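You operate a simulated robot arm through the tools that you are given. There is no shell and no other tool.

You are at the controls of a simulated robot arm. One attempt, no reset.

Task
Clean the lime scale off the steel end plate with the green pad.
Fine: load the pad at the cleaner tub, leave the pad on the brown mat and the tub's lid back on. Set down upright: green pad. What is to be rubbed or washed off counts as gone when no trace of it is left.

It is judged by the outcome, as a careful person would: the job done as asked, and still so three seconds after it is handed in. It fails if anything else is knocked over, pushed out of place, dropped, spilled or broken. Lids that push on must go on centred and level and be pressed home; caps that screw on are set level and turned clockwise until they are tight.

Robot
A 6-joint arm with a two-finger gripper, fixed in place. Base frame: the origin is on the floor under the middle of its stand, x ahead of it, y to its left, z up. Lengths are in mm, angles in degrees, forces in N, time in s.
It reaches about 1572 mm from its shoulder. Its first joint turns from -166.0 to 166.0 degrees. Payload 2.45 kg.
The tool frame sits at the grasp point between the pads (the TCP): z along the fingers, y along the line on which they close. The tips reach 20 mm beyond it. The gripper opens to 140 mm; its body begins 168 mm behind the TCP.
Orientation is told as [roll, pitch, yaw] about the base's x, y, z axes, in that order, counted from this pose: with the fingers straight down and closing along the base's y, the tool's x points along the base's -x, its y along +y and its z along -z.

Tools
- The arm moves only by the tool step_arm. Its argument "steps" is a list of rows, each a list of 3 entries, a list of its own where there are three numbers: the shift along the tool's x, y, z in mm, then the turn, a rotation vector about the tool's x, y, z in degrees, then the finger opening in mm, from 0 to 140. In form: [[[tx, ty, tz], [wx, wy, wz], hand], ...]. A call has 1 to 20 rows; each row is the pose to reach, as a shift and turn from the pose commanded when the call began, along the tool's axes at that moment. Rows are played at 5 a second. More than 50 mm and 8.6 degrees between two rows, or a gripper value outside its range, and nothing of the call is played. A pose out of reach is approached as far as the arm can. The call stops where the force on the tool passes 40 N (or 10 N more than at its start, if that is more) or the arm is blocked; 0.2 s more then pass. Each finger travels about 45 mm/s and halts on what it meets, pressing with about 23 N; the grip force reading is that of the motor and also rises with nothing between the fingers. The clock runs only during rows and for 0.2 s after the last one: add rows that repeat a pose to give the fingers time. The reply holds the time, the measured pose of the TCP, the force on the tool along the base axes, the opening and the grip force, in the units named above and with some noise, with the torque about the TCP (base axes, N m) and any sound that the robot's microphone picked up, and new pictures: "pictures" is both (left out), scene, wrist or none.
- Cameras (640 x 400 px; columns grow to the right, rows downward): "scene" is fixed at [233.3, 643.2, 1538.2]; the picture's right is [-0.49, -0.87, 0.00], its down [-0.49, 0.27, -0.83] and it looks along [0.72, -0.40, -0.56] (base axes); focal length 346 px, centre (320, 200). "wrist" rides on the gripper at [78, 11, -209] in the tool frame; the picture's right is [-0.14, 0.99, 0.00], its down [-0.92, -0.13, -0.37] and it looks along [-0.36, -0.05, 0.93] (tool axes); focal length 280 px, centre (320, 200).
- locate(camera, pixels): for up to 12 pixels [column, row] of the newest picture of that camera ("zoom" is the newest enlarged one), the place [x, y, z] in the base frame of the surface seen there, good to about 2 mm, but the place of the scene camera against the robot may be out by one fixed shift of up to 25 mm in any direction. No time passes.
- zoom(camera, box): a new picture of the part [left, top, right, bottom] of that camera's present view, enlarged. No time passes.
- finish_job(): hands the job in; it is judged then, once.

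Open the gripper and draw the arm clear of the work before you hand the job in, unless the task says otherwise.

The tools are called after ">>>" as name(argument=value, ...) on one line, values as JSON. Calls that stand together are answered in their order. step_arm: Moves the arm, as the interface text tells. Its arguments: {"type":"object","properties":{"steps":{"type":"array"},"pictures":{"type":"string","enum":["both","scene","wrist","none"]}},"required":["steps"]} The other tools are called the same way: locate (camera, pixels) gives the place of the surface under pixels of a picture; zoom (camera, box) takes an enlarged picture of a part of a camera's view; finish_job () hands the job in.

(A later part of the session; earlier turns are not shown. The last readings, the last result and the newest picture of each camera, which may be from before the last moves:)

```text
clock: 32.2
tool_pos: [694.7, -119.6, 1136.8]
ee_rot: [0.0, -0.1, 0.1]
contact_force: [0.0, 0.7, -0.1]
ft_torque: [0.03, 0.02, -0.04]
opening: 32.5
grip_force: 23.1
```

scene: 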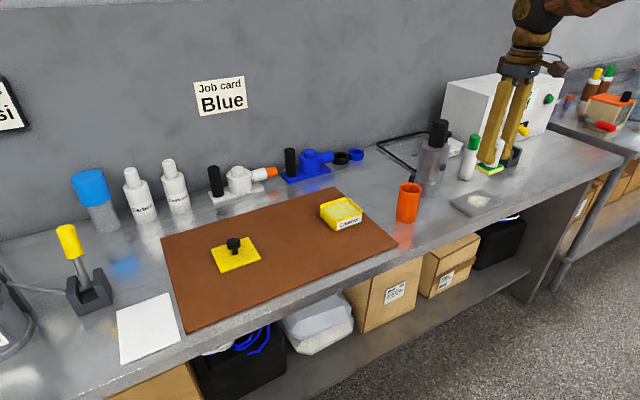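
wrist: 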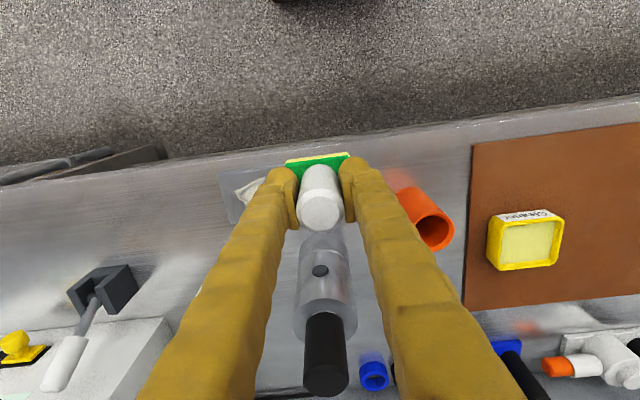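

The plate is partly hidden behind the left finger (230–290,180–225). I shift back a little in +y so that it can be seen whole.

>>> step_arm(steps=[[[-20, 35, 0], [0, 0, 0], 18], [[-40, 70, 0], [0, 0, 0], 18], [[-40, 80, 0], [0, 0, 0], 18], [[-40, 80, 0], [0, 0, 0], 18]], pictures="wrist")

>>> zoom(camera="scene", box=[430, 170, 526, 230])

```text
clock: 33.2
tool_pos: [734.4, -35.8, 1136.1]
ee_rot: [-0.1, 0.0, -0.1]
contact_force: [-0.2, -0.6, -0.6]
ft_torque: [-0.01, 0.02, 0.0]
opening: 32.3
grip_force: 23.0
```

wrist: 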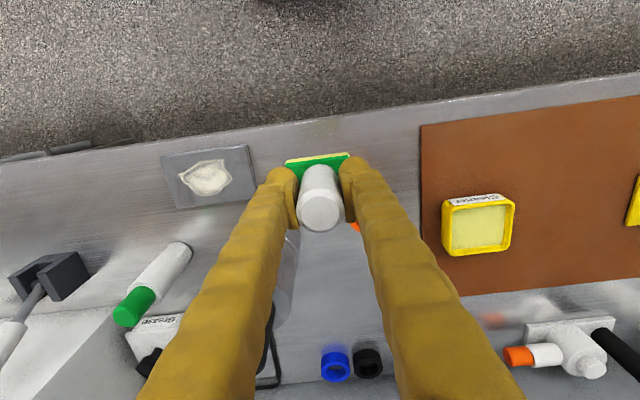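

```text
6.67 times, centred on (478, 200) of scene
```

zoom: 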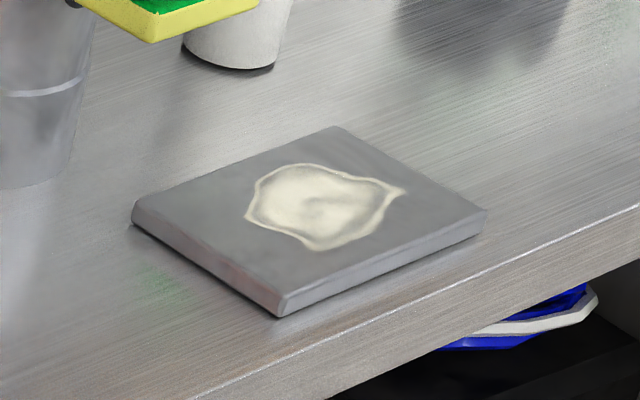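

Now the plate and its scale patch are clear in the wrist view. I zoom and locate plate corners and patch outline.

>>> zoom(camera="wrist", box=[152, 135, 264, 215])

>>> locate(camera="wrist", pixels=[[163, 157], [247, 146], [254, 195], [178, 207], [205, 178], [178, 175], [222, 160], [231, 180], [208, 195], [190, 188], [170, 190], [240, 160]])

```text
5.00 times, centred on (208, 175) of wrist
```

zoom: 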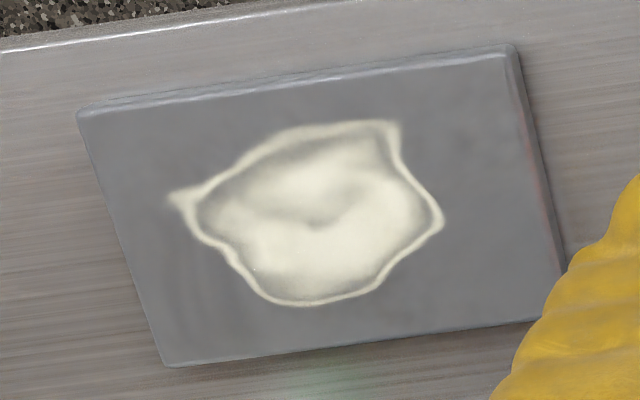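

```text
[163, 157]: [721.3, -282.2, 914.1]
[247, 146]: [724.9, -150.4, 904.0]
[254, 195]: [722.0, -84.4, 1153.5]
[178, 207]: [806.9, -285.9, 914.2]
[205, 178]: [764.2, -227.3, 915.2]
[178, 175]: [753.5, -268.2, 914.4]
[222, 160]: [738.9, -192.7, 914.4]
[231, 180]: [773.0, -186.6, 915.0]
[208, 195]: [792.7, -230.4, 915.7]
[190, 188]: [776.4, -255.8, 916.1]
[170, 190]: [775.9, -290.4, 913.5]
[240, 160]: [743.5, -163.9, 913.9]
```

Plate top z≈914 spans x 721–808, y -285…-153; the patch spans x ≈735–796, y ≈-258…-170. I move over its middle and lower the pad to ~5 mm above the plate.

>>> step_arm(steps=[[[0, -40, 0], [0, 0, 0], 18], [[0, -80, 0], [0, 0, 0], 18], [[0, -120, 0], [0, 0, 0], 18], [[-10, -150, 20], [0, 0, 0], 18], [[-25, -176, 50], [0, 0, 0], 18], [[-31, -176, 90], [0, 0, 0], 18], [[-31, -176, 130], [0, 0, 0], 18], [[-31, -176, 155], [0, 0, 0], 18], [[-31, -176, 167], [0, 0, 0], 18], [[-31, -176, 167], [0, 0, 0], 18]])

>>> zoom(camera="scene", box=[430, 140, 558, 220])

```text
clock: 35.4
tool_pos: [765.6, -213.3, 970.1]
ee_rot: [0.0, -0.1, 0.0]
contact_force: [0.2, 0.4, -0.6]
ft_torque: [0.0, 0.0, 0.01]
opening: 32.6
grip_force: 22.8
```

scene: 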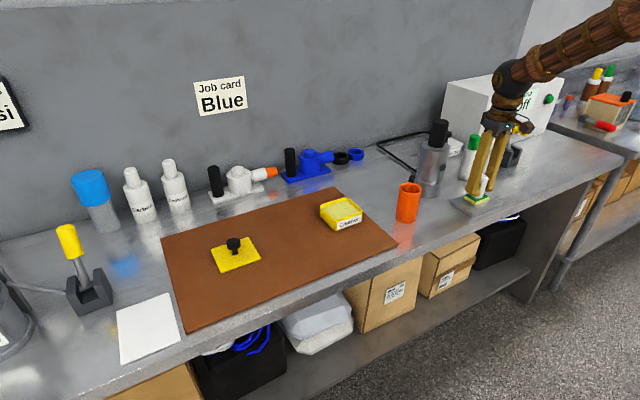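
wrist: 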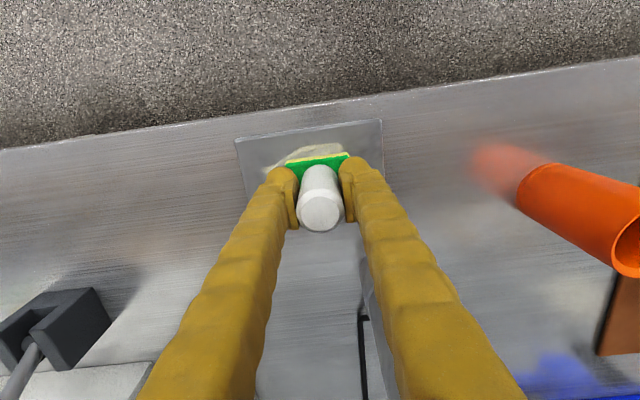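

```text
5.00 times, centred on (494, 180) of scene
```

zoom: 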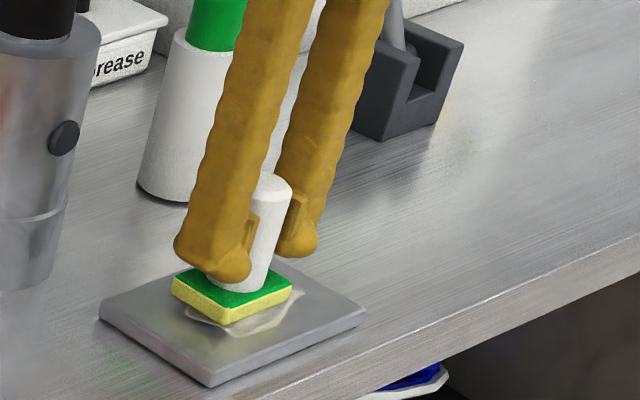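

The pad hovers over the patch, ~5 mm up. I feel down for contact in small steps.

>>> step_arm(steps=[[[0, 0, 1.5], [0, 0, 0], 18], [[0, 0, 3], [0, 0, 0], 18], [[0, 0, 4], [0, 0, 0], 18], [[0, 0, 4], [0, 0, 0], 18]], pictures="none")

```text
clock: 36.4
tool_pos: [766.1, -213.1, 965.9]
ee_rot: [0.1, 0.0, 0.0]
contact_force: [-0.3, 0.6, -1.1]
ft_torque: [0.01, 0.0, -0.01]
opening: 32.1
grip_force: 22.8
```

No contact at commanded z≈965.7; another two millimetres in half-millimetre steps.

>>> step_arm(steps=[[[0, 0, 0.5], [0, 0, 0], 18], [[0, 0, 1], [0, 0, 0], 18], [[0, 0, 1], [0, 0, 0], 18]], pictures="none")

```text
clock: 37.2
tool_pos: [765.4, -212.9, 965.2]
ee_rot: [0.1, 0.0, 0.0]
contact_force: [0.2, 0.3, -1.6]
ft_torque: [0.02, 0.02, 0.01]
opening: 32.5
grip_force: 22.8
```

>>> step_arm(steps=[[[0, 0, 0.5], [0, 0, 0], 18], [[0, 0, 1], [0, 0, 0], 18], [[0, 0, 1], [0, 0, 0], 18]], pictures="none")

```text
clock: 38.0
tool_pos: [765.2, -212.3, 963.7]
ee_rot: [0.1, -0.1, 0.0]
contact_force: [-1.5, 2.0, 16.2]
ft_torque: [0.03, 0.11, 0.0]
opening: 32.3
grip_force: 23.4
```

Contact with 16 N pressure — a good rubbing force. I make a first rubbing cycle along y over the middle band and watch forces and the plate.

>>> step_arm(steps=[[[0, -6, 0], [0, 0, 0], 18], [[0, -13, 0], [0, 0, 0], 18], [[0, -20, 0], [0, 0, 0], 18], [[0, -26, 0], [0, 0, 0], 18], [[0, -20, 0], [0, 0, 0], 18], [[0, -13, 0], [0, 0, 0], 18], [[0, -6, 0], [0, 0, 0], 18], [[0, 0, 0], [0, 0, 0], 18], [[0, 6, 0], [0, 0, 0], 18], [[0, 13, 0], [0, 0, 0], 18], [[0, 20, 0], [0, 0, 0], 18], [[0, 26, 0], [0, 0, 0], 18], [[0, 20, 0], [0, 0, 0], 18], [[0, 13, 0], [0, 0, 0], 18], [[0, 6, 0], [0, 0, 0], 18], [[0, 0, 0], [0, 0, 0], 18]])

>>> zoom(camera="scene", box=[430, 140, 558, 220])

```text
clock: 41.4
tool_pos: [767.4, -212.9, 962.6]
ee_rot: [-0.1, -0.1, -0.1]
contact_force: [1.3, 18.3, 24.2]
ft_torque: [0.27, -0.07, 0.04]
opening: 32.2
grip_force: 23.2
```

scene: 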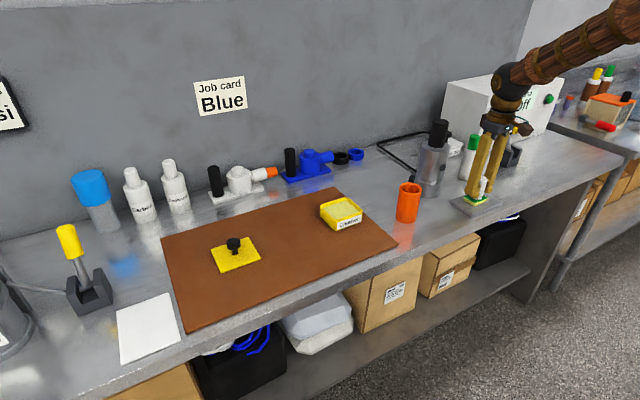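
wrist: 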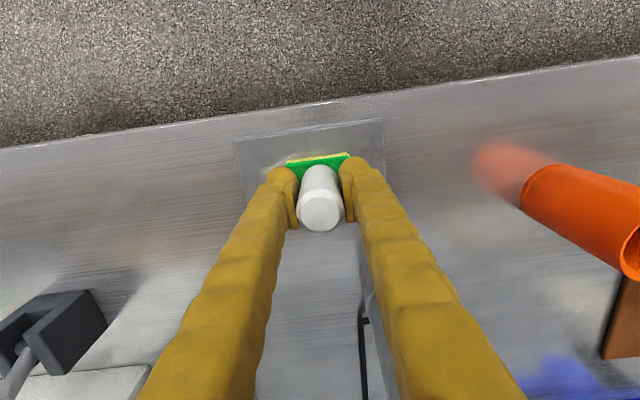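

```text
5.00 times, centred on (494, 180) of scene
```

zoom: 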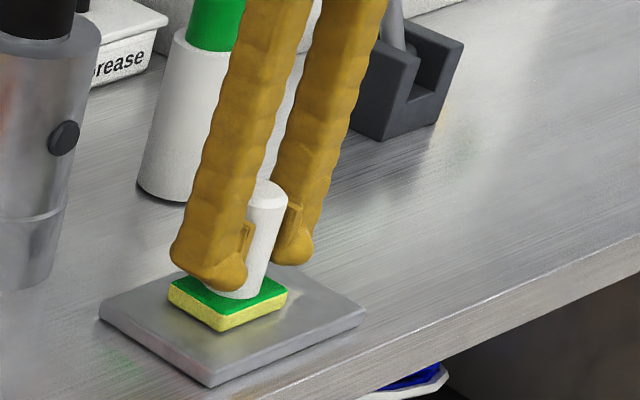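

Much of the scale has already gone and the plate has not moved. I lift slightly, shift to the front band (x≈748) and rub along y there.

>>> step_arm(steps=[[[0, 0, -4], [0, 0, 0], 18], [[9, 0, -4], [0, 0, 0], 18], [[18, 0, -4], [0, 0, 0], 18], [[18, 0, -1.5], [0, 0, 0], 18], [[18, 0, -0.2], [0, 0, 0], 18], [[18, -7, -0.2], [0, 0, 0], 18], [[18, -14, -0.2], [0, 0, 0], 18], [[18, -21, -0.2], [0, 0, 0], 18], [[18, -28, -0.2], [0, 0, 0], 18], [[18, -21, -0.2], [0, 0, 0], 18], [[18, -14, -0.2], [0, 0, 0], 18], [[18, -7, -0.2], [0, 0, 0], 18], [[18, 0, -0.2], [0, 0, 0], 18], [[18, 7, -0.2], [0, 0, 0], 18], [[18, 14, -0.2], [0, 0, 0], 18], [[18, 21, -0.2], [0, 0, 0], 18], [[18, 28, -0.2], [0, 0, 0], 18], [[18, 21, -0.2], [0, 0, 0], 18], [[18, 14, -0.2], [0, 0, 0], 18], [[18, 7, -0.2], [0, 0, 0], 18]])

>>> zoom(camera="scene", box=[430, 140, 558, 220])

```text
clock: 45.6
tool_pos: [747.6, -206.7, 963.3]
ee_rot: [0.0, -0.1, 0.0]
contact_force: [-0.3, 0.3, 0.1]
ft_torque: [-0.02, 0.03, 0.0]
opening: 32.4
grip_force: 22.9
```

scene: 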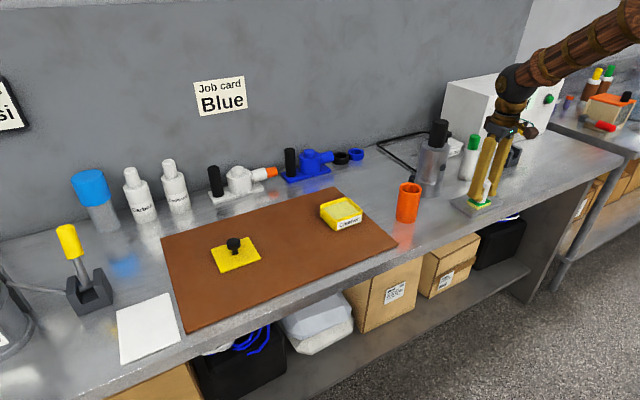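
wrist: 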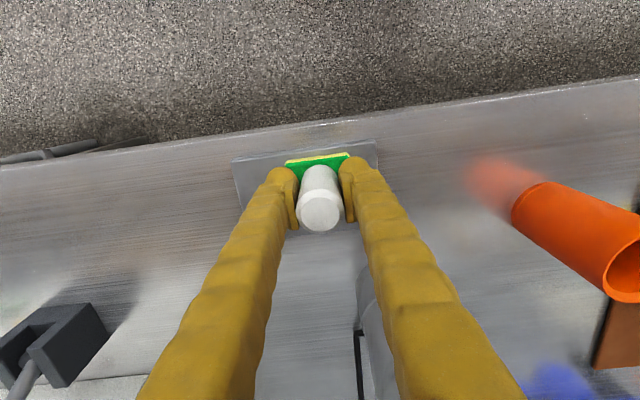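

```text
5.00 times, centred on (494, 180) of scene
```

zoom: 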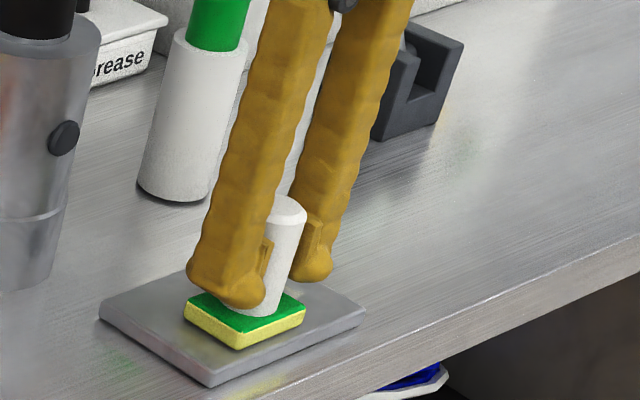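

No pressure at the end of that stroke (0.1 N), so it was probably too light. I feel down again here.

>>> step_arm(steps=[[[0, 0, 0.3], [0, 0, 0], 18], [[0, 0, 0.5], [0, 0, 0], 18], [[0, 0, 0.5], [0, 0, 0], 18]], pictures="none")

```text
clock: 46.4
tool_pos: [748.1, -206.1, 963.3]
ee_rot: [0.0, 0.0, 0.0]
contact_force: [0.6, 0.1, 0.1]
ft_torque: [-0.02, 0.0, 0.05]
opening: 32.4
grip_force: 22.4
```

>>> step_arm(steps=[[[0, 0, 0.3], [0, 0, 0], 18], [[0, 0, 0.5], [0, 0, 0], 18], [[0, 0, 0.5], [0, 0, 0], 18]], pictures="none")

```text
clock: 47.2
tool_pos: [747.5, -205.9, 963.7]
ee_rot: [0.0, -0.2, 0.0]
contact_force: [-5.3, -5.1, 13.9]
ft_torque: [-0.08, 0.14, -0.02]
opening: 32.5
grip_force: 23.1
```

Pressure is 14 N here now. I rub the front band properly.

>>> step_arm(steps=[[[0, 7, 0], [0, 0, 0], 18], [[0, 14, 0], [0, 0, 0], 18], [[0, 21, 0], [0, 0, 0], 18], [[0, 14, 0], [0, 0, 0], 18], [[0, 7, 0], [0, 0, 0], 18], [[0, 0, 0], [0, 0, 0], 18], [[0, -7, 0], [0, 0, 0], 18], [[0, -14, 0], [0, 0, 0], 18], [[0, -21, 0], [0, 0, 0], 18], [[0, -28, 0], [0, 0, 0], 18], [[0, -35, 0], [0, 0, 0], 18], [[0, -28, 0], [0, 0, 0], 18], [[0, -21, 0], [0, 0, 0], 18], [[0, -14, 0], [0, 0, 0], 18], [[0, -7, 0], [0, 0, 0], 18], [[0, 0, 0], [0, 0, 0], 18]], pictures="none")

>>> zoom(camera="scene", box=[430, 140, 558, 220])

```text
clock: 50.6
tool_pos: [748.3, -206.1, 961.8]
ee_rot: [0.0, 0.0, 0.0]
contact_force: [-0.1, 0.0, 0.7]
ft_torque: [0.03, 0.03, -0.01]
opening: 32.1
grip_force: 23.0
```

```text
5.00 times, centred on (494, 180) of scene
```

zoom: 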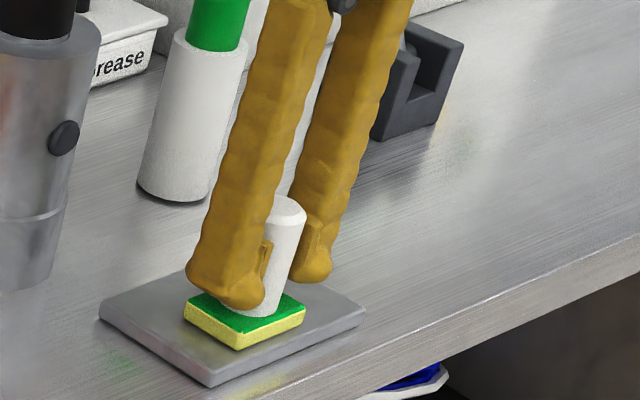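

The pressure fades over a stroke as the handle creeps slightly in the grip. I lift, shift to the back band (x≈783) and feel for contact there.

>>> step_arm(steps=[[[0, 0, -4], [0, 0, 0], 18], [[-12, -3, -4], [0, 0, 0], 18], [[-24, -7, -4], [0, 0, 0], 18], [[-35.5, -7, -4], [0, 0, 0], 18], [[-35.5, -7, -2], [0, 0, 0], 18], [[-35.5, -7, -0.5], [0, 0, 0], 18], [[-35.5, -7, 0], [0, 0, 0], 18], [[-35.5, -7, 0.5], [0, 0, 0], 18], [[-35.5, -7, 0.5], [0, 0, 0], 18]], pictures="none")

```text
clock: 52.6
tool_pos: [783.0, -212.6, 962.9]
ee_rot: [0.1, -0.1, 0.0]
contact_force: [0.2, 1.4, 10.2]
ft_torque: [0.03, -0.01, 0.02]
opening: 32.4
grip_force: 23.4
```

10 N here. I rub the back band, ramping down slightly to hold the pressure.

>>> step_arm(steps=[[[0, -7, 0.1], [0, 0, 0], 18], [[0, -14, 0.15], [0, 0, 0], 18], [[0, -21, 0.2], [0, 0, 0], 18], [[0, -28, 0.25], [0, 0, 0], 18], [[0, -21, 0.3], [0, 0, 0], 18], [[0, -14, 0.35], [0, 0, 0], 18], [[0, -7, 0.4], [0, 0, 0], 18], [[0, 0, 0.45], [0, 0, 0], 18], [[0, 7, 0.5], [0, 0, 0], 18], [[0, 14, 0.55], [0, 0, 0], 18], [[0, 21, 0.6], [0, 0, 0], 18], [[0, 28, 0.65], [0, 0, 0], 18], [[0, 21, 0.7], [0, 0, 0], 18], [[0, 14, 0.75], [0, 0, 0], 18], [[0, 7, 0.8], [0, 0, 0], 18], [[0, 0, 0.85], [0, 0, 0], 18]], pictures="none")

>>> zoom(camera="scene", box=[430, 140, 558, 220])

```text
clock: 53.5
tool_pos: [783.0, -237.3, 962.2]
ee_rot: [0.2, -0.1, 0.0]
contact_force: [-2.4, 3.2, 9.2]
ft_torque: [-0.12, 0.1, -0.09]
opening: 32.6
grip_force: 23.1
stopped in row 4: the force on the tool passed its limit at 42 N (the readings are from after the stop); the commanded pose is now the measured one
```

```text
5.00 times, centred on (494, 180) of scene
```

zoom: 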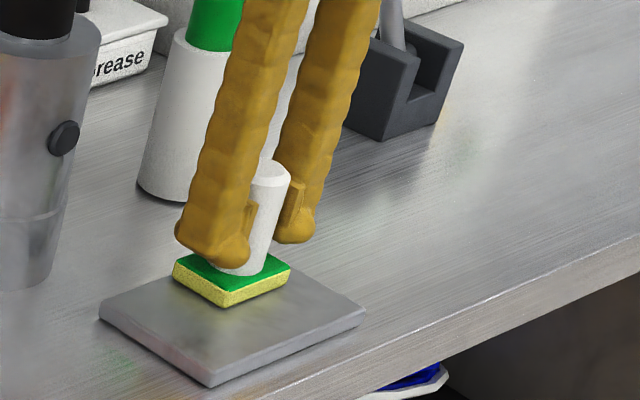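

The force limit tripped (42 N) at the end of the stroke; now it rests at 9 N. The plate has stayed put. I continue with gentler strokes without ramping.

>>> step_arm(steps=[[[0, 4, 0], [0, 0, 0], 18], [[0, 9, 0], [0, 0, 0], 18], [[0, 14, 0], [0, 0, 0], 18], [[0, 19, 0], [0, 0, 0], 18], [[0, 24, 0], [0, 0, 0], 18]], pictures="none")

```text
clock: 54.7
tool_pos: [783.6, -211.7, 962.6]
ee_rot: [0.1, -0.2, 0.0]
contact_force: [0.4, -1.5, 3.2]
ft_torque: [0.0, -0.05, -0.01]
opening: 32.2
grip_force: 23.2
```

Pressure eased to 3 N; I press 0.3 mm more and continue toward +y.

>>> step_arm(steps=[[[0, 0, 0.3], [0, 0, 0], 18], [[0, 5, 0.3], [0, 0, 0], 18], [[0, 10, 0.3], [0, 0, 0], 18], [[0, 15, 0.3], [0, 0, 0], 18], [[0, 20, 0.3], [0, 0, 0], 18], [[0, 26, 0.3], [0, 0, 0], 18]], pictures="none")

```text
clock: 56.1
tool_pos: [783.0, -186.1, 961.8]
ee_rot: [0.1, -0.2, 0.0]
contact_force: [1.5, -11.7, 16.3]
ft_torque: [-0.19, -0.01, -0.01]
opening: 32.4
grip_force: 22.6
```

Good, 16 N pressure at the +y end. I rub back across the band to -y.

>>> step_arm(steps=[[[0, -5, 0], [0, 0, 0], 18], [[0, -11, 0], [0, 0, 0], 18], [[0, -17, 0], [0, 0, 0], 18], [[0, -23, 0], [0, 0, 0], 18], [[0, -29, 0], [0, 0, 0], 18], [[0, -35, 0], [0, 0, 0], 18], [[0, -41, 0], [0, 0, 0], 18], [[0, -47, 0], [0, 0, 0], 18], [[0, -53, 0], [0, 0, 0], 18]], pictures="none")

```text
clock: 58.1
tool_pos: [782.8, -238.8, 962.2]
ee_rot: [0.1, -0.1, 0.1]
contact_force: [0.5, 7.1, 8.6]
ft_torque: [0.08, -0.02, -0.01]
opening: 32.2
grip_force: 23.1
```

The back band has been rubbed with steady pressure. I lift away to the earlier viewing place to inspect the plate.

>>> step_arm(steps=[[[0, 0, -5], [0, 0, 0], 18], [[0, 0, -30], [0, 0, 0], 18], [[10, 0, -70], [0, 0, 0], 18], [[20, 0, -110], [0, 0, 0], 18], [[35, 10, -150], [0, 0, 0], 18], [[49, 40, -174], [0, 0, 0], 18], [[49, 85, -174], [0, 0, 0], 18], [[49, 130, -174], [0, 0, 0], 18], [[49, 175, -174], [0, 0, 0], 18], [[49, 201, -174], [0, 0, 0], 18], [[49, 201, -174], [0, 0, 0], 18]])

>>> zoom(camera="scene", box=[430, 170, 526, 230])

>>> zoom(camera="wrist", box=[152, 135, 264, 215])

```text
clock: 60.5
tool_pos: [732.5, -37.4, 1134.8]
ee_rot: [0.1, 0.0, 0.1]
contact_force: [-0.4, 0.2, 0.2]
ft_torque: [-0.01, -0.01, -0.01]
opening: 32.4
grip_force: 22.7
```

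scene: 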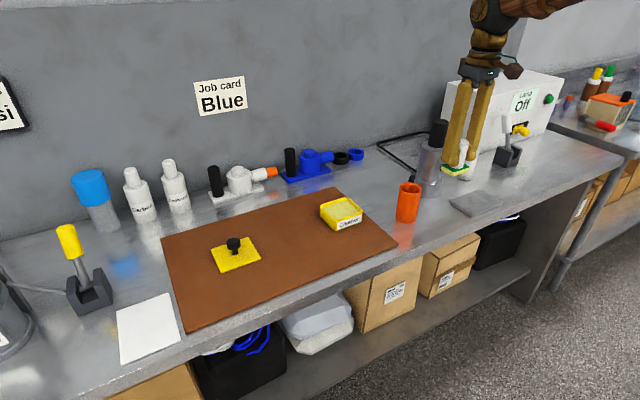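
wrist: 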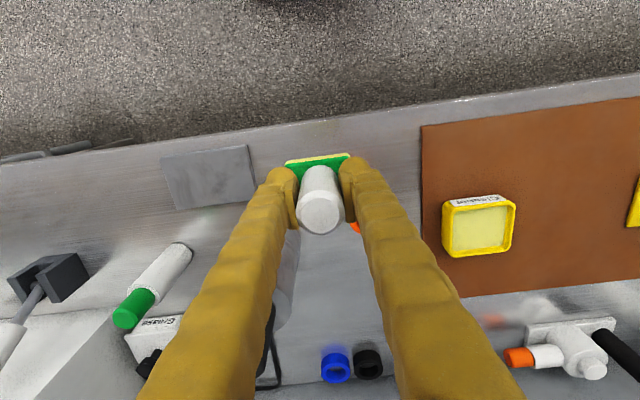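

```text
6.67 times, centred on (478, 200) of scene
```

zoom: 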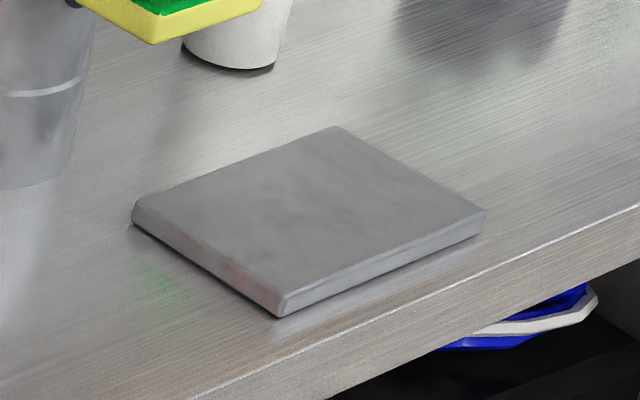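

```text
5.00 times, centred on (208, 175) of wrist
```

zoom: 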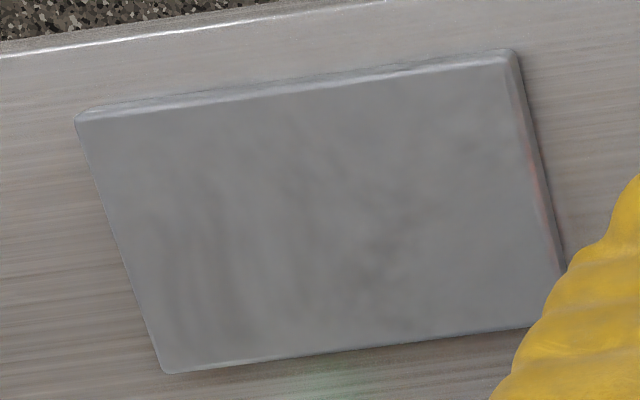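

The scale appears gone and the plate is where it was. I zoom in tighter to check for any faint trace.

>>> zoom(camera="wrist", box=[164, 145, 252, 200])

>>> zoom(camera="scene", box=[448, 186, 504, 221])

```text
7.27 times, centred on (208, 172) of wrist
```

zoom: 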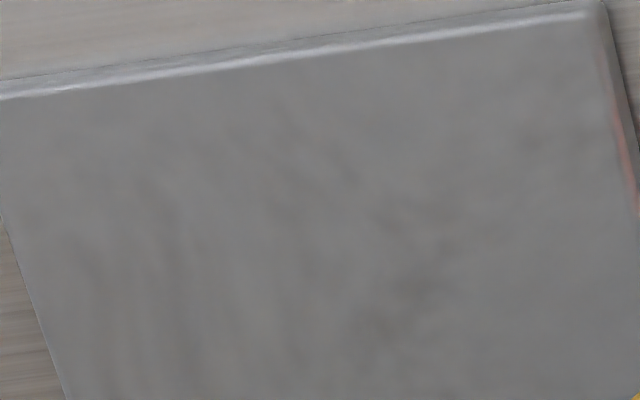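

```text
11.43 times, centred on (476, 204) of scene
```

zoom: 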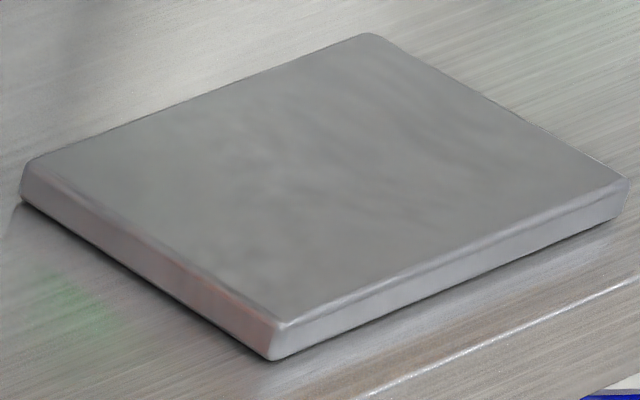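

There is only faint mottling, which may be the plate's own grain. I go closer with the wrist camera to be certain.

>>> step_arm(steps=[[[0, -15, 30], [0, 0, 0], 18], [[-5, -30, 60], [0, 0, 0], 18], [[-10, -45, 90], [0, 0, 0], 18], [[-15, -50, 120], [0, 0, 0], 18], [[-15, -50, 130], [0, 0, 0], 18], [[-15, -50, 130], [0, 0, 0], 18]])

>>> zoom(camera="wrist", box=[130, 90, 290, 190])

```text
clock: 61.9
tool_pos: [750.2, -88.9, 1004.9]
ee_rot: [0.2, -0.2, 0.0]
contact_force: [-0.1, 1.4, -0.3]
ft_torque: [0.02, -0.04, -0.01]
opening: 32.1
grip_force: 22.8
```

scene: 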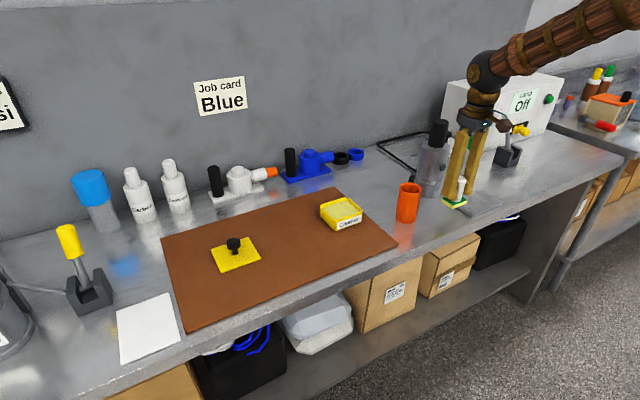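
wrist: 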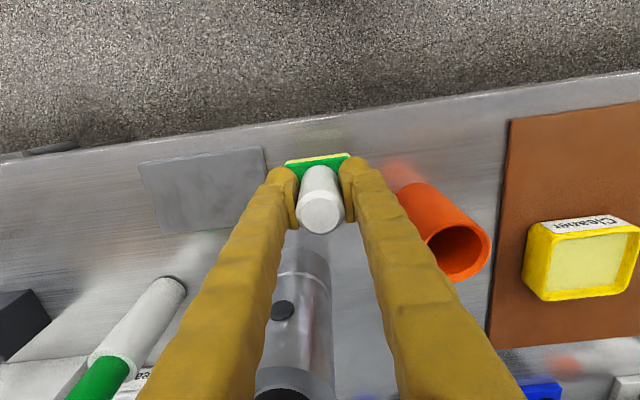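

```text
4.00 times, centred on (210, 140) of wrist
```

zoom: 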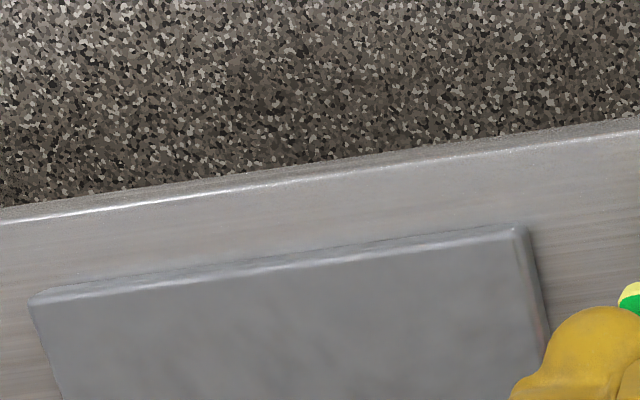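

>>> zoom(camera="wrist", box=[140, 150, 268, 230])

```text
5.00 times, centred on (204, 190) of wrist
```

zoom: 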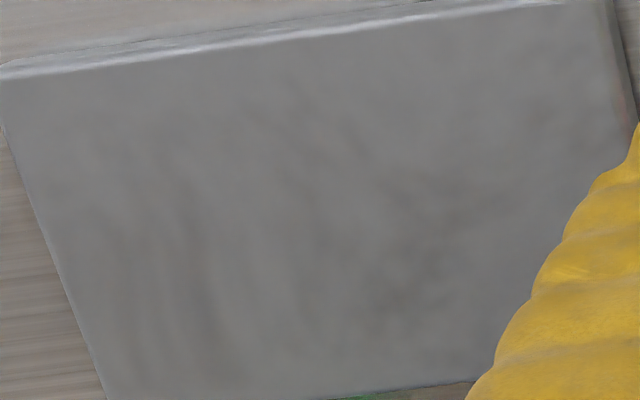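

No outline of the patch remains; only the steel's even mottling. As the pad is still loaded, I do one more light pass to be sure nothing is left: first back over the patch.

>>> step_arm(steps=[[[0, -40, 0], [0, 0, 0], 18], [[-2, -80, 5], [0, 0, 0], 18], [[-3, -115, 15], [0, 0, 0], 18], [[-3, -125, 30], [0, 0, 0], 18], [[-3, -125, 40], [0, 0, 0], 18], [[-3, -125, 42], [0, 0, 0], 18], [[-3, -125, 42.6], [0, 0, 0], 18], [[-3, -125, 43.2], [0, 0, 0], 18], [[-3, -125, 43.2], [0, 0, 0], 18]], pictures="none")

```text
clock: 63.9
tool_pos: [753.7, -213.4, 962.7]
ee_rot: [0.1, -0.1, 0.0]
contact_force: [1.0, 0.6, -0.5]
ft_torque: [0.02, -0.01, 0.02]
opening: 32.3
grip_force: 23.0
```

Not yet touching at commanded z≈962.7. I feel further down in 0.3 mm steps.

>>> step_arm(steps=[[[0, 0, 0.3], [0, 0, 0], 18], [[0, 0, 0.6], [0, 0, 0], 18], [[0, 0, 0.9], [0, 0, 0], 18], [[0, 0, 0.9], [0, 0, 0], 18]], pictures="none")

```text
clock: 64.9
tool_pos: [752.6, -214.0, 962.3]
ee_rot: [0.1, -0.1, 0.0]
contact_force: [-1.2, 0.6, 6.8]
ft_torque: [-0.03, 0.06, 0.02]
opening: 32.5
grip_force: 23.0
```

7 N; a touch more and I stroke out to -y and back across to +y.

>>> step_arm(steps=[[[0, 0, 0.15], [0, 0, 0], 18], [[0, -6, 0.15], [0, 0, 0], 18], [[0, -12, 0.15], [0, 0, 0], 18], [[0, -18, 0.15], [0, 0, 0], 18], [[0, -24, 0.15], [0, 0, 0], 18], [[0, -28, 0.15], [0, 0, 0], 18], [[0, -22, 0.15], [0, 0, 0], 18], [[0, -16, 0.15], [0, 0, 0], 18], [[0, -10, 0.15], [0, 0, 0], 18], [[0, -4, 0.15], [0, 0, 0], 18], [[0, 2, 0.15], [0, 0, 0], 18], [[0, 8, 0.15], [0, 0, 0], 18], [[0, 14, 0.15], [0, 0, 0], 18], [[0, 20, 0.15], [0, 0, 0], 18], [[0, 27, 0.15], [0, 0, 0], 18]], pictures="none")

```text
clock: 68.1
tool_pos: [753.4, -184.9, 962.2]
ee_rot: [0.0, 0.0, -0.1]
contact_force: [-0.9, -8.1, 9.5]
ft_torque: [-0.13, 0.01, 0.02]
opening: 32.5
grip_force: 22.7
```

Steady 9.5 N. I lift 3 mm, shift to x≈780 and repeat the stroke there.

>>> step_arm(steps=[[[0, 0, -3], [0, 0, 0], 18], [[-14, 0, -3], [0, 0, 0], 18], [[-28, 0, -3], [0, 0, 0], 18], [[-28, 0, -1], [0, 0, 0], 18], [[-28, 0, 0], [0, 0, 0], 18], [[-28, 0, 0.1], [0, 0, 0], 18], [[-28, 0, 0.1], [0, 0, 0], 18]], pictures="none")

```text
clock: 69.7
tool_pos: [780.0, -186.4, 962.0]
ee_rot: [0.1, -0.1, 0.0]
contact_force: [0.5, 0.5, -1.3]
ft_torque: [0.01, 0.01, 0.02]
opening: 32.6
grip_force: 22.7
```

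>>> step_arm(steps=[[[0, 0, 0.3], [0, 0, 0], 18], [[0, 0, 0.6], [0, 0, 0], 18], [[0, 0, 0.6], [0, 0, 0], 18]], pictures="none")

```text
clock: 70.5
tool_pos: [779.7, -186.2, 962.2]
ee_rot: [0.0, -0.1, 0.0]
contact_force: [0.5, -0.3, 3.2]
ft_torque: [0.03, 0.0, 0.02]
opening: 32.6
grip_force: 23.2
```

Light contact (3 N). I add 0.3 mm and stroke the back band to -y and return.

>>> step_arm(steps=[[[0, 0, 0.3], [0, 0, 0], 18], [[0, -6, 0.3], [0, 0, 0], 18], [[0, -12, 0.3], [0, 0, 0], 18], [[0, -18, 0.3], [0, 0, 0], 18], [[0, -24, 0.3], [0, 0, 0], 18], [[0, -30, 0.3], [0, 0, 0], 18], [[0, -36, 0.3], [0, 0, 0], 18], [[0, -42, 0.3], [0, 0, 0], 18], [[0, -48, 0.3], [0, 0, 0], 18], [[0, -54, 0.3], [0, 0, 0], 18], [[0, -48, 0.3], [0, 0, 0], 18], [[0, -42, 0.3], [0, 0, 0], 18], [[0, -36, 0.3], [0, 0, 0], 18], [[0, -30, 0.3], [0, 0, 0], 18], [[0, -24, 0.3], [0, 0, 0], 18], [[0, -18, 0.3], [0, 0, 0], 18]], pictures="none")

```text
clock: 73.9
tool_pos: [779.7, -205.1, 959.8]
ee_rot: [0.1, 0.0, 0.0]
contact_force: [0.7, -8.5, 11.6]
ft_torque: [-0.12, 0.0, -0.04]
opening: 32.4
grip_force: 23.1
```

11.6 N held through the stroke. I lift off and return to the viewing place to check the plate and the pad.

>>> step_arm(steps=[[[0, 0, -5], [0, 0, 0], 18], [[0, 0, -30], [0, 0, 0], 18], [[10, 0, -70], [0, 0, 0], 18], [[20, 0, -110], [0, 0, 0], 18], [[35, 10, -150], [0, 0, 0], 18], [[46, 40, -175], [0, 0, 0], 18], [[46, 85, -175], [0, 0, 0], 18], [[46, 130, -175], [0, 0, 0], 18], [[46, 167, -175], [0, 0, 0], 18], [[46, 167, -175], [0, 0, 0], 18]])

>>> zoom(camera="scene", box=[430, 140, 526, 220])

>>> zoom(camera="wrist", box=[152, 135, 264, 215])

>>> locate(camera="wrist", pixels=[[163, 157], [178, 207], [240, 160], [205, 178], [457, 205], [505, 199], [508, 240], [455, 250]])

```text
clock: 76.1
tool_pos: [734.1, -34.8, 1134.4]
ee_rot: [0.1, -0.1, 0.0]
contact_force: [-0.8, -0.3, -0.8]
ft_torque: [0.01, -0.01, 0.02]
opening: 32.2
grip_force: 22.8
```

scene: 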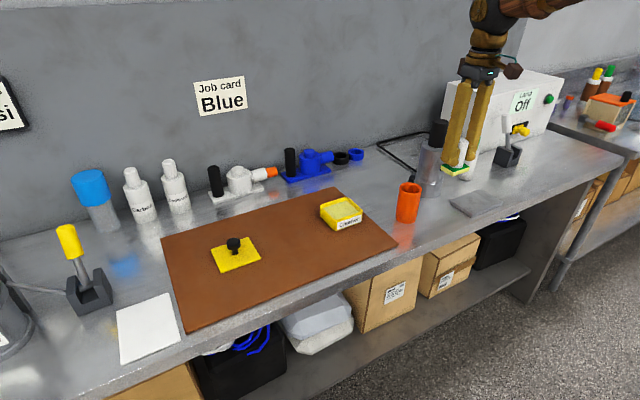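
wrist: 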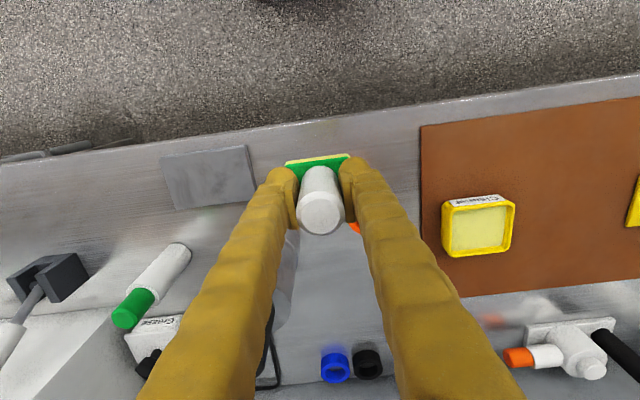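

```text
5.00 times, centred on (478, 180) of scene
```

zoom: 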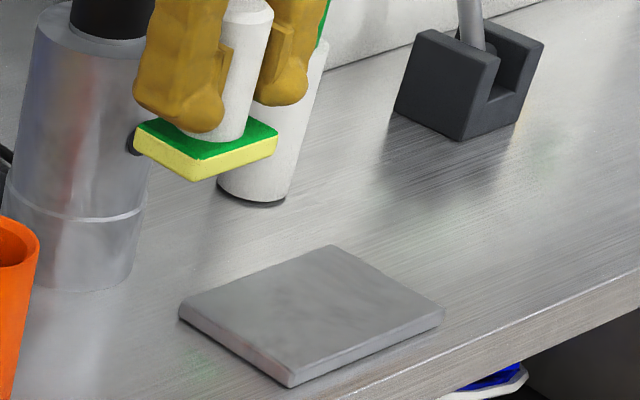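

```text
5.00 times, centred on (208, 175) of wrist
```

zoom: 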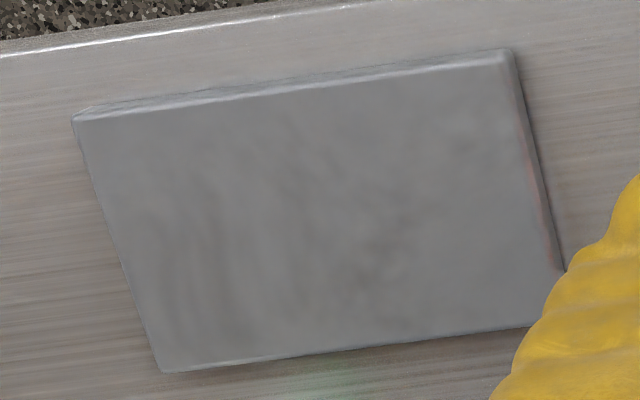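

```text
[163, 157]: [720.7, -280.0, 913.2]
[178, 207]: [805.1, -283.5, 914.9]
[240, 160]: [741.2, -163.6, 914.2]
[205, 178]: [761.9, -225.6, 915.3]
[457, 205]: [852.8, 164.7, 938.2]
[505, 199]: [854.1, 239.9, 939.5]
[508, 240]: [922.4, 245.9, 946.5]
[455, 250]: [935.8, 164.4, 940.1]
```

The plate is clean and unmoved (corners unchanged within noise). Now I carry the pad back to the mat, going along y at x≈734 then in over its old spot.

>>> step_arm(steps=[[[0, 40, 0], [0, 0, 0], 18], [[0, 85, 0], [0, 0, 0], 18], [[0, 130, 0], [0, 0, 0], 18], [[0, 175, 0], [0, 0, 0], 18], [[0, 220, 0], [0, 0, 0], 18], [[0, 265, 0], [0, 0, 0], 18], [[0, 310, 0], [0, 0, 0], 18], [[-15, 350, 0], [0, 0, 0], 18], [[-45, 380, 0], [0, 0, 0], 18], [[-85, 396, 0], [0, 0, 0], 18], [[-130, 398, 0], [0, 0, 0], 18], [[-165, 398, 10], [0, 0, 0], 18], [[-181, 398, 30], [0, 0, 0], 18], [[-181, 398, 70], [0, 0, 0], 18], [[-181, 398, 70], [0, 0, 0], 18]])

```text
clock: 79.3
tool_pos: [912.8, 362.0, 1066.3]
ee_rot: [0.0, -0.1, 0.1]
contact_force: [0.0, 0.2, -1.2]
ft_torque: [0.01, 0.03, 0.01]
opening: 32.1
grip_force: 23.1
```

scene: 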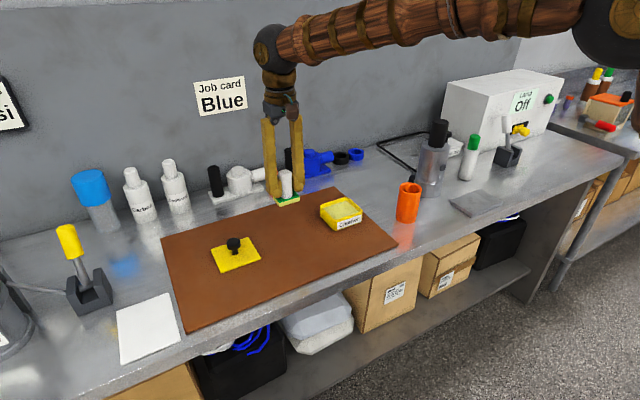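
wrist: 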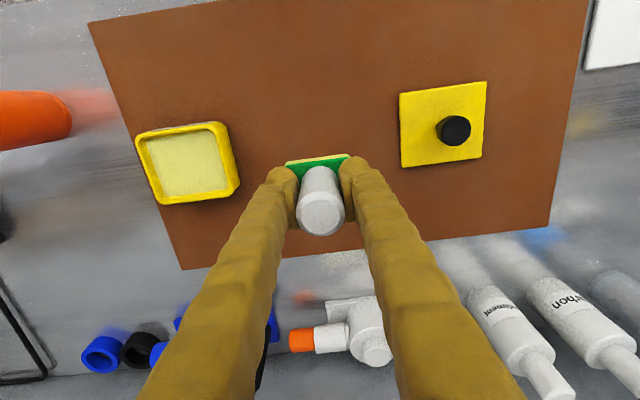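

The pad hangs upright over its old place, clear of tub and lid. I lower it to a few millimetres above the mat.

>>> step_arm(steps=[[[0, 0, 40], [0, 0, 0], 18], [[0, 0, 75], [0, 0, 0], 18], [[0, 0, 98], [0, 0, 0], 18], [[0, 0, 107], [0, 0, 0], 18], [[0, 0, 107], [0, 0, 0], 18]], pictures="none")

>>> zoom(camera="scene", box=[230, 180, 342, 250])

```text
clock: 80.5
tool_pos: [915.4, 362.0, 958.9]
ee_rot: [0.0, -0.2, -0.1]
contact_force: [0.5, 0.2, 0.0]
ft_torque: [0.01, -0.01, 0.01]
opening: 32.3
grip_force: 22.9
```

```text
5.71 times, centred on (286, 215) of scene
```

zoom: 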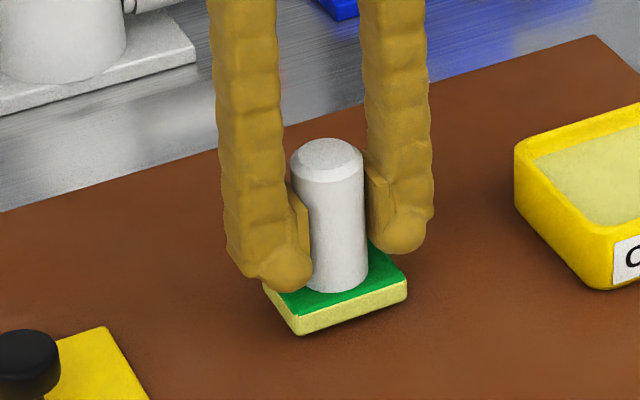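

Still a few millimetres up. I feel down gently for the mat.

>>> step_arm(steps=[[[0, 0, 1], [0, 0, 0], 18], [[0, 0, 2], [0, 0, 0], 18], [[0, 0, 3], [0, 0, 0], 18], [[0, 0, 3.6], [0, 0, 0], 18], [[0, 0, 3.6], [0, 0, 0], 18]], pictures="none")

```text
clock: 81.7
tool_pos: [914.0, 361.7, 954.4]
ee_rot: [0.1, -0.1, 0.0]
contact_force: [-0.1, -0.5, -1.1]
ft_torque: [-0.02, 0.0, 0.0]
opening: 32.5
grip_force: 23.0
```

>>> step_arm(steps=[[[0, 0, 0.5], [0, 0, 0], 18], [[0, 0, 1], [0, 0, 0], 18], [[0, 0, 1], [0, 0, 0], 18]], pictures="none")

```text
clock: 82.5
tool_pos: [914.9, 361.0, 954.9]
ee_rot: [0.2, 0.0, 0.0]
contact_force: [0.4, 0.3, 0.8]
ft_torque: [-0.02, 0.01, -0.02]
opening: 32.4
grip_force: 23.3
```

>>> step_arm(steps=[[[0, 0, 0.4], [0, 0, 0], 18], [[0, 0, 0.8], [0, 0, 0], 18], [[0, 0, 0.8], [0, 0, 0], 18]], pictures="none")

```text
clock: 83.3
tool_pos: [915.3, 361.7, 954.7]
ee_rot: [0.2, -0.2, 0.0]
contact_force: [1.1, -0.3, 12.3]
ft_torque: [-0.03, -0.07, 0.04]
opening: 32.5
grip_force: 22.8
```

The pad stands on the mat (12 N). I ease off 0.4 mm, open the fingers and rise straight up.

>>> step_arm(steps=[[[0, 0, -0.4], [0, 0, 0], 18], [[0, 0, -0.4], [0, 0, 0], 40], [[0, 0, -0.4], [0, 0, 0], 75], [[0, 0, -0.4], [0, 0, 0], 75], [[0, 0, -0.4], [0, 0, 0], 75], [[0, 0, -0.4], [0, 0, 0], 75], [[0, 0, -25], [0, 0, 0], 75], [[0, 0, -60], [0, 0, 0], 75], [[0, 0, -100], [0, 0, 0], 75], [[0, 0, -120], [0, 0, 0], 75], [[0, 0, -120], [0, 0, 0], 75]])

>>> zoom(camera="scene", box=[210, 170, 370, 270])

```text
clock: 85.7
tool_pos: [913.2, 360.5, 1076.0]
ee_rot: [0.0, -0.1, 0.0]
contact_force: [0.3, 0.8, 0.3]
ft_torque: [-0.02, 0.0, 0.01]
opening: 74.9
grip_force: 0.1
```

scene: 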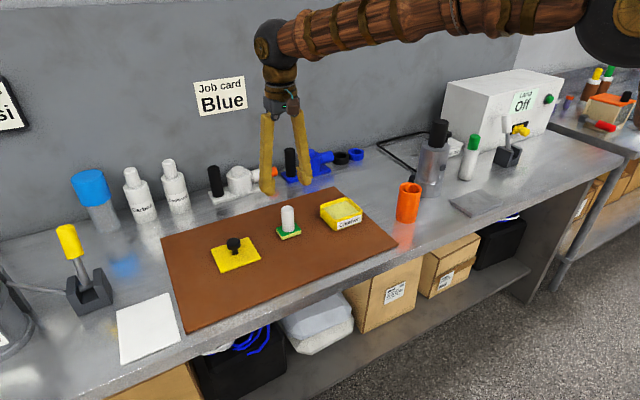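
wrist: 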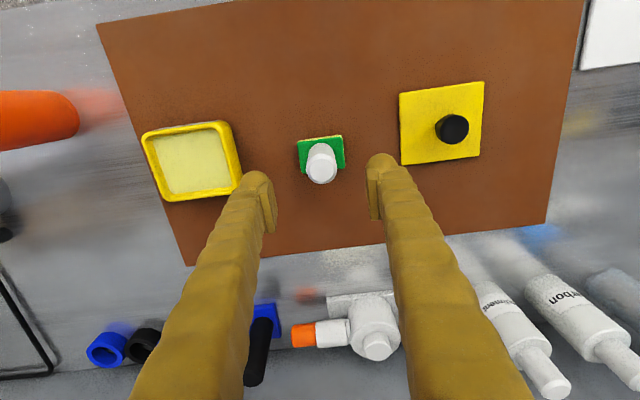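

```text
4.00 times, centred on (290, 220) of scene
```

zoom: 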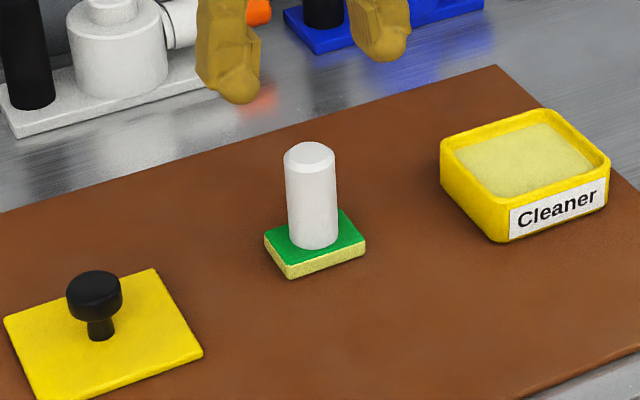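

The pad stands upright on the mat. Now I go over to the lid at about [898, 519].

>>> step_arm(steps=[[[0, 40, 0], [0, 0, 0], 75], [[5, 80, 0], [0, 0, 0], 75], [[10, 120, 0], [0, 0, 0], 75], [[16.5, 150, 0], [0, 0, 0], 70], [[16.5, 159, 15], [0, 0, 0], 70], [[16.5, 159, 50], [0, 0, 0], 70], [[16.5, 159, 70], [0, 0, 0], 70], [[16.5, 159, 70], [0, 0, 0], 70]])

>>> locate(camera="wrist", pixels=[[320, 180], [310, 180], [330, 180]])

```text
clock: 87.5
tool_pos: [898.5, 520.8, 1005.1]
ee_rot: [0.1, 0.0, -0.1]
contact_force: [0.0, 0.4, 0.5]
ft_torque: [0.0, -0.02, 0.01]
opening: 69.9
grip_force: 0.0
```

scene: 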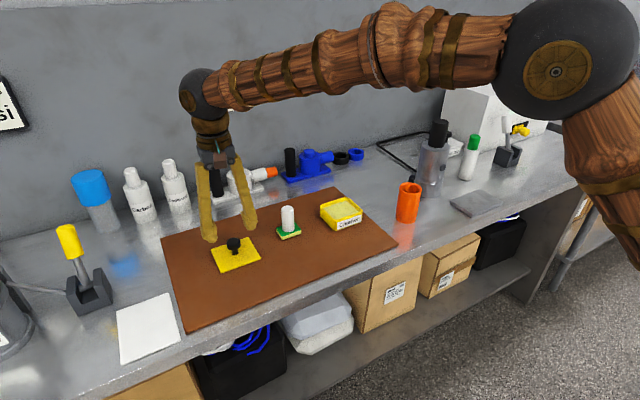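
wrist: 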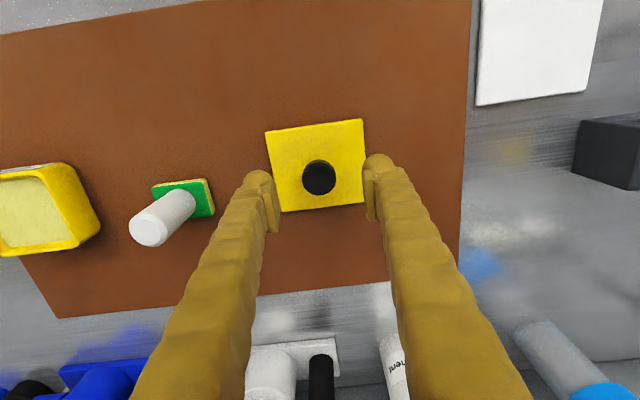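

```text
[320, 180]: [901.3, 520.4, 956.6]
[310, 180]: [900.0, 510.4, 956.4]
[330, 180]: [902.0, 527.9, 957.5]
```

The knob shows at (319,177), well centred between the fingers. I descend to the knob head and close.

>>> step_arm(steps=[[[0, 0, 20], [0, 0, 0], 70], [[0, 0, 40], [0, 0, 0], 60], [[0, 0, 56], [0, 0, 0], 60], [[0, 0, 56], [0, 0, 0], 40], [[0, 0, 56], [0, 0, 0], 20], [[0, 0, 56], [0, 0, 0], 15], [[0, 0, 56], [0, 0, 0], 15], [[0, 0, 56], [0, 0, 0], 15]])

>>> zoom(camera="scene", box=[180, 200, 292, 270])

```text
clock: 89.3
tool_pos: [897.4, 519.9, 948.2]
ee_rot: [0.1, -0.1, 0.0]
contact_force: [-0.2, 0.0, -1.0]
ft_torque: [-0.01, -0.02, 0.03]
opening: 30.8
grip_force: 22.9
```

scene: 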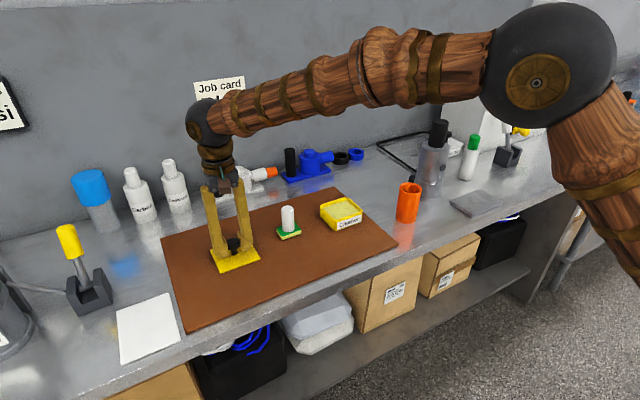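
wrist: 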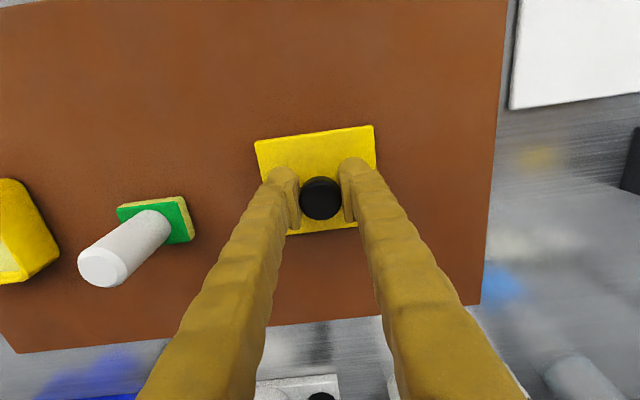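

```text
5.71 times, centred on (236, 235) of scene
```

zoom: 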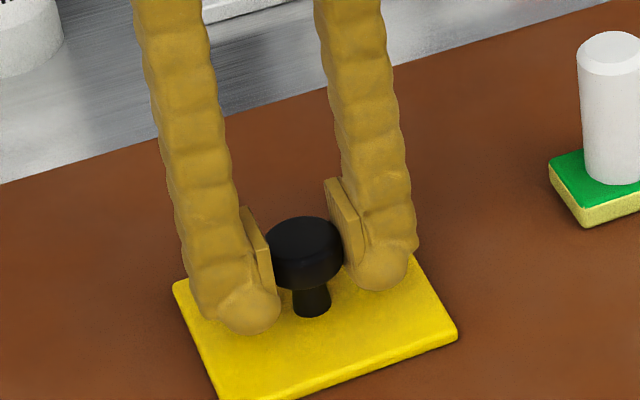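

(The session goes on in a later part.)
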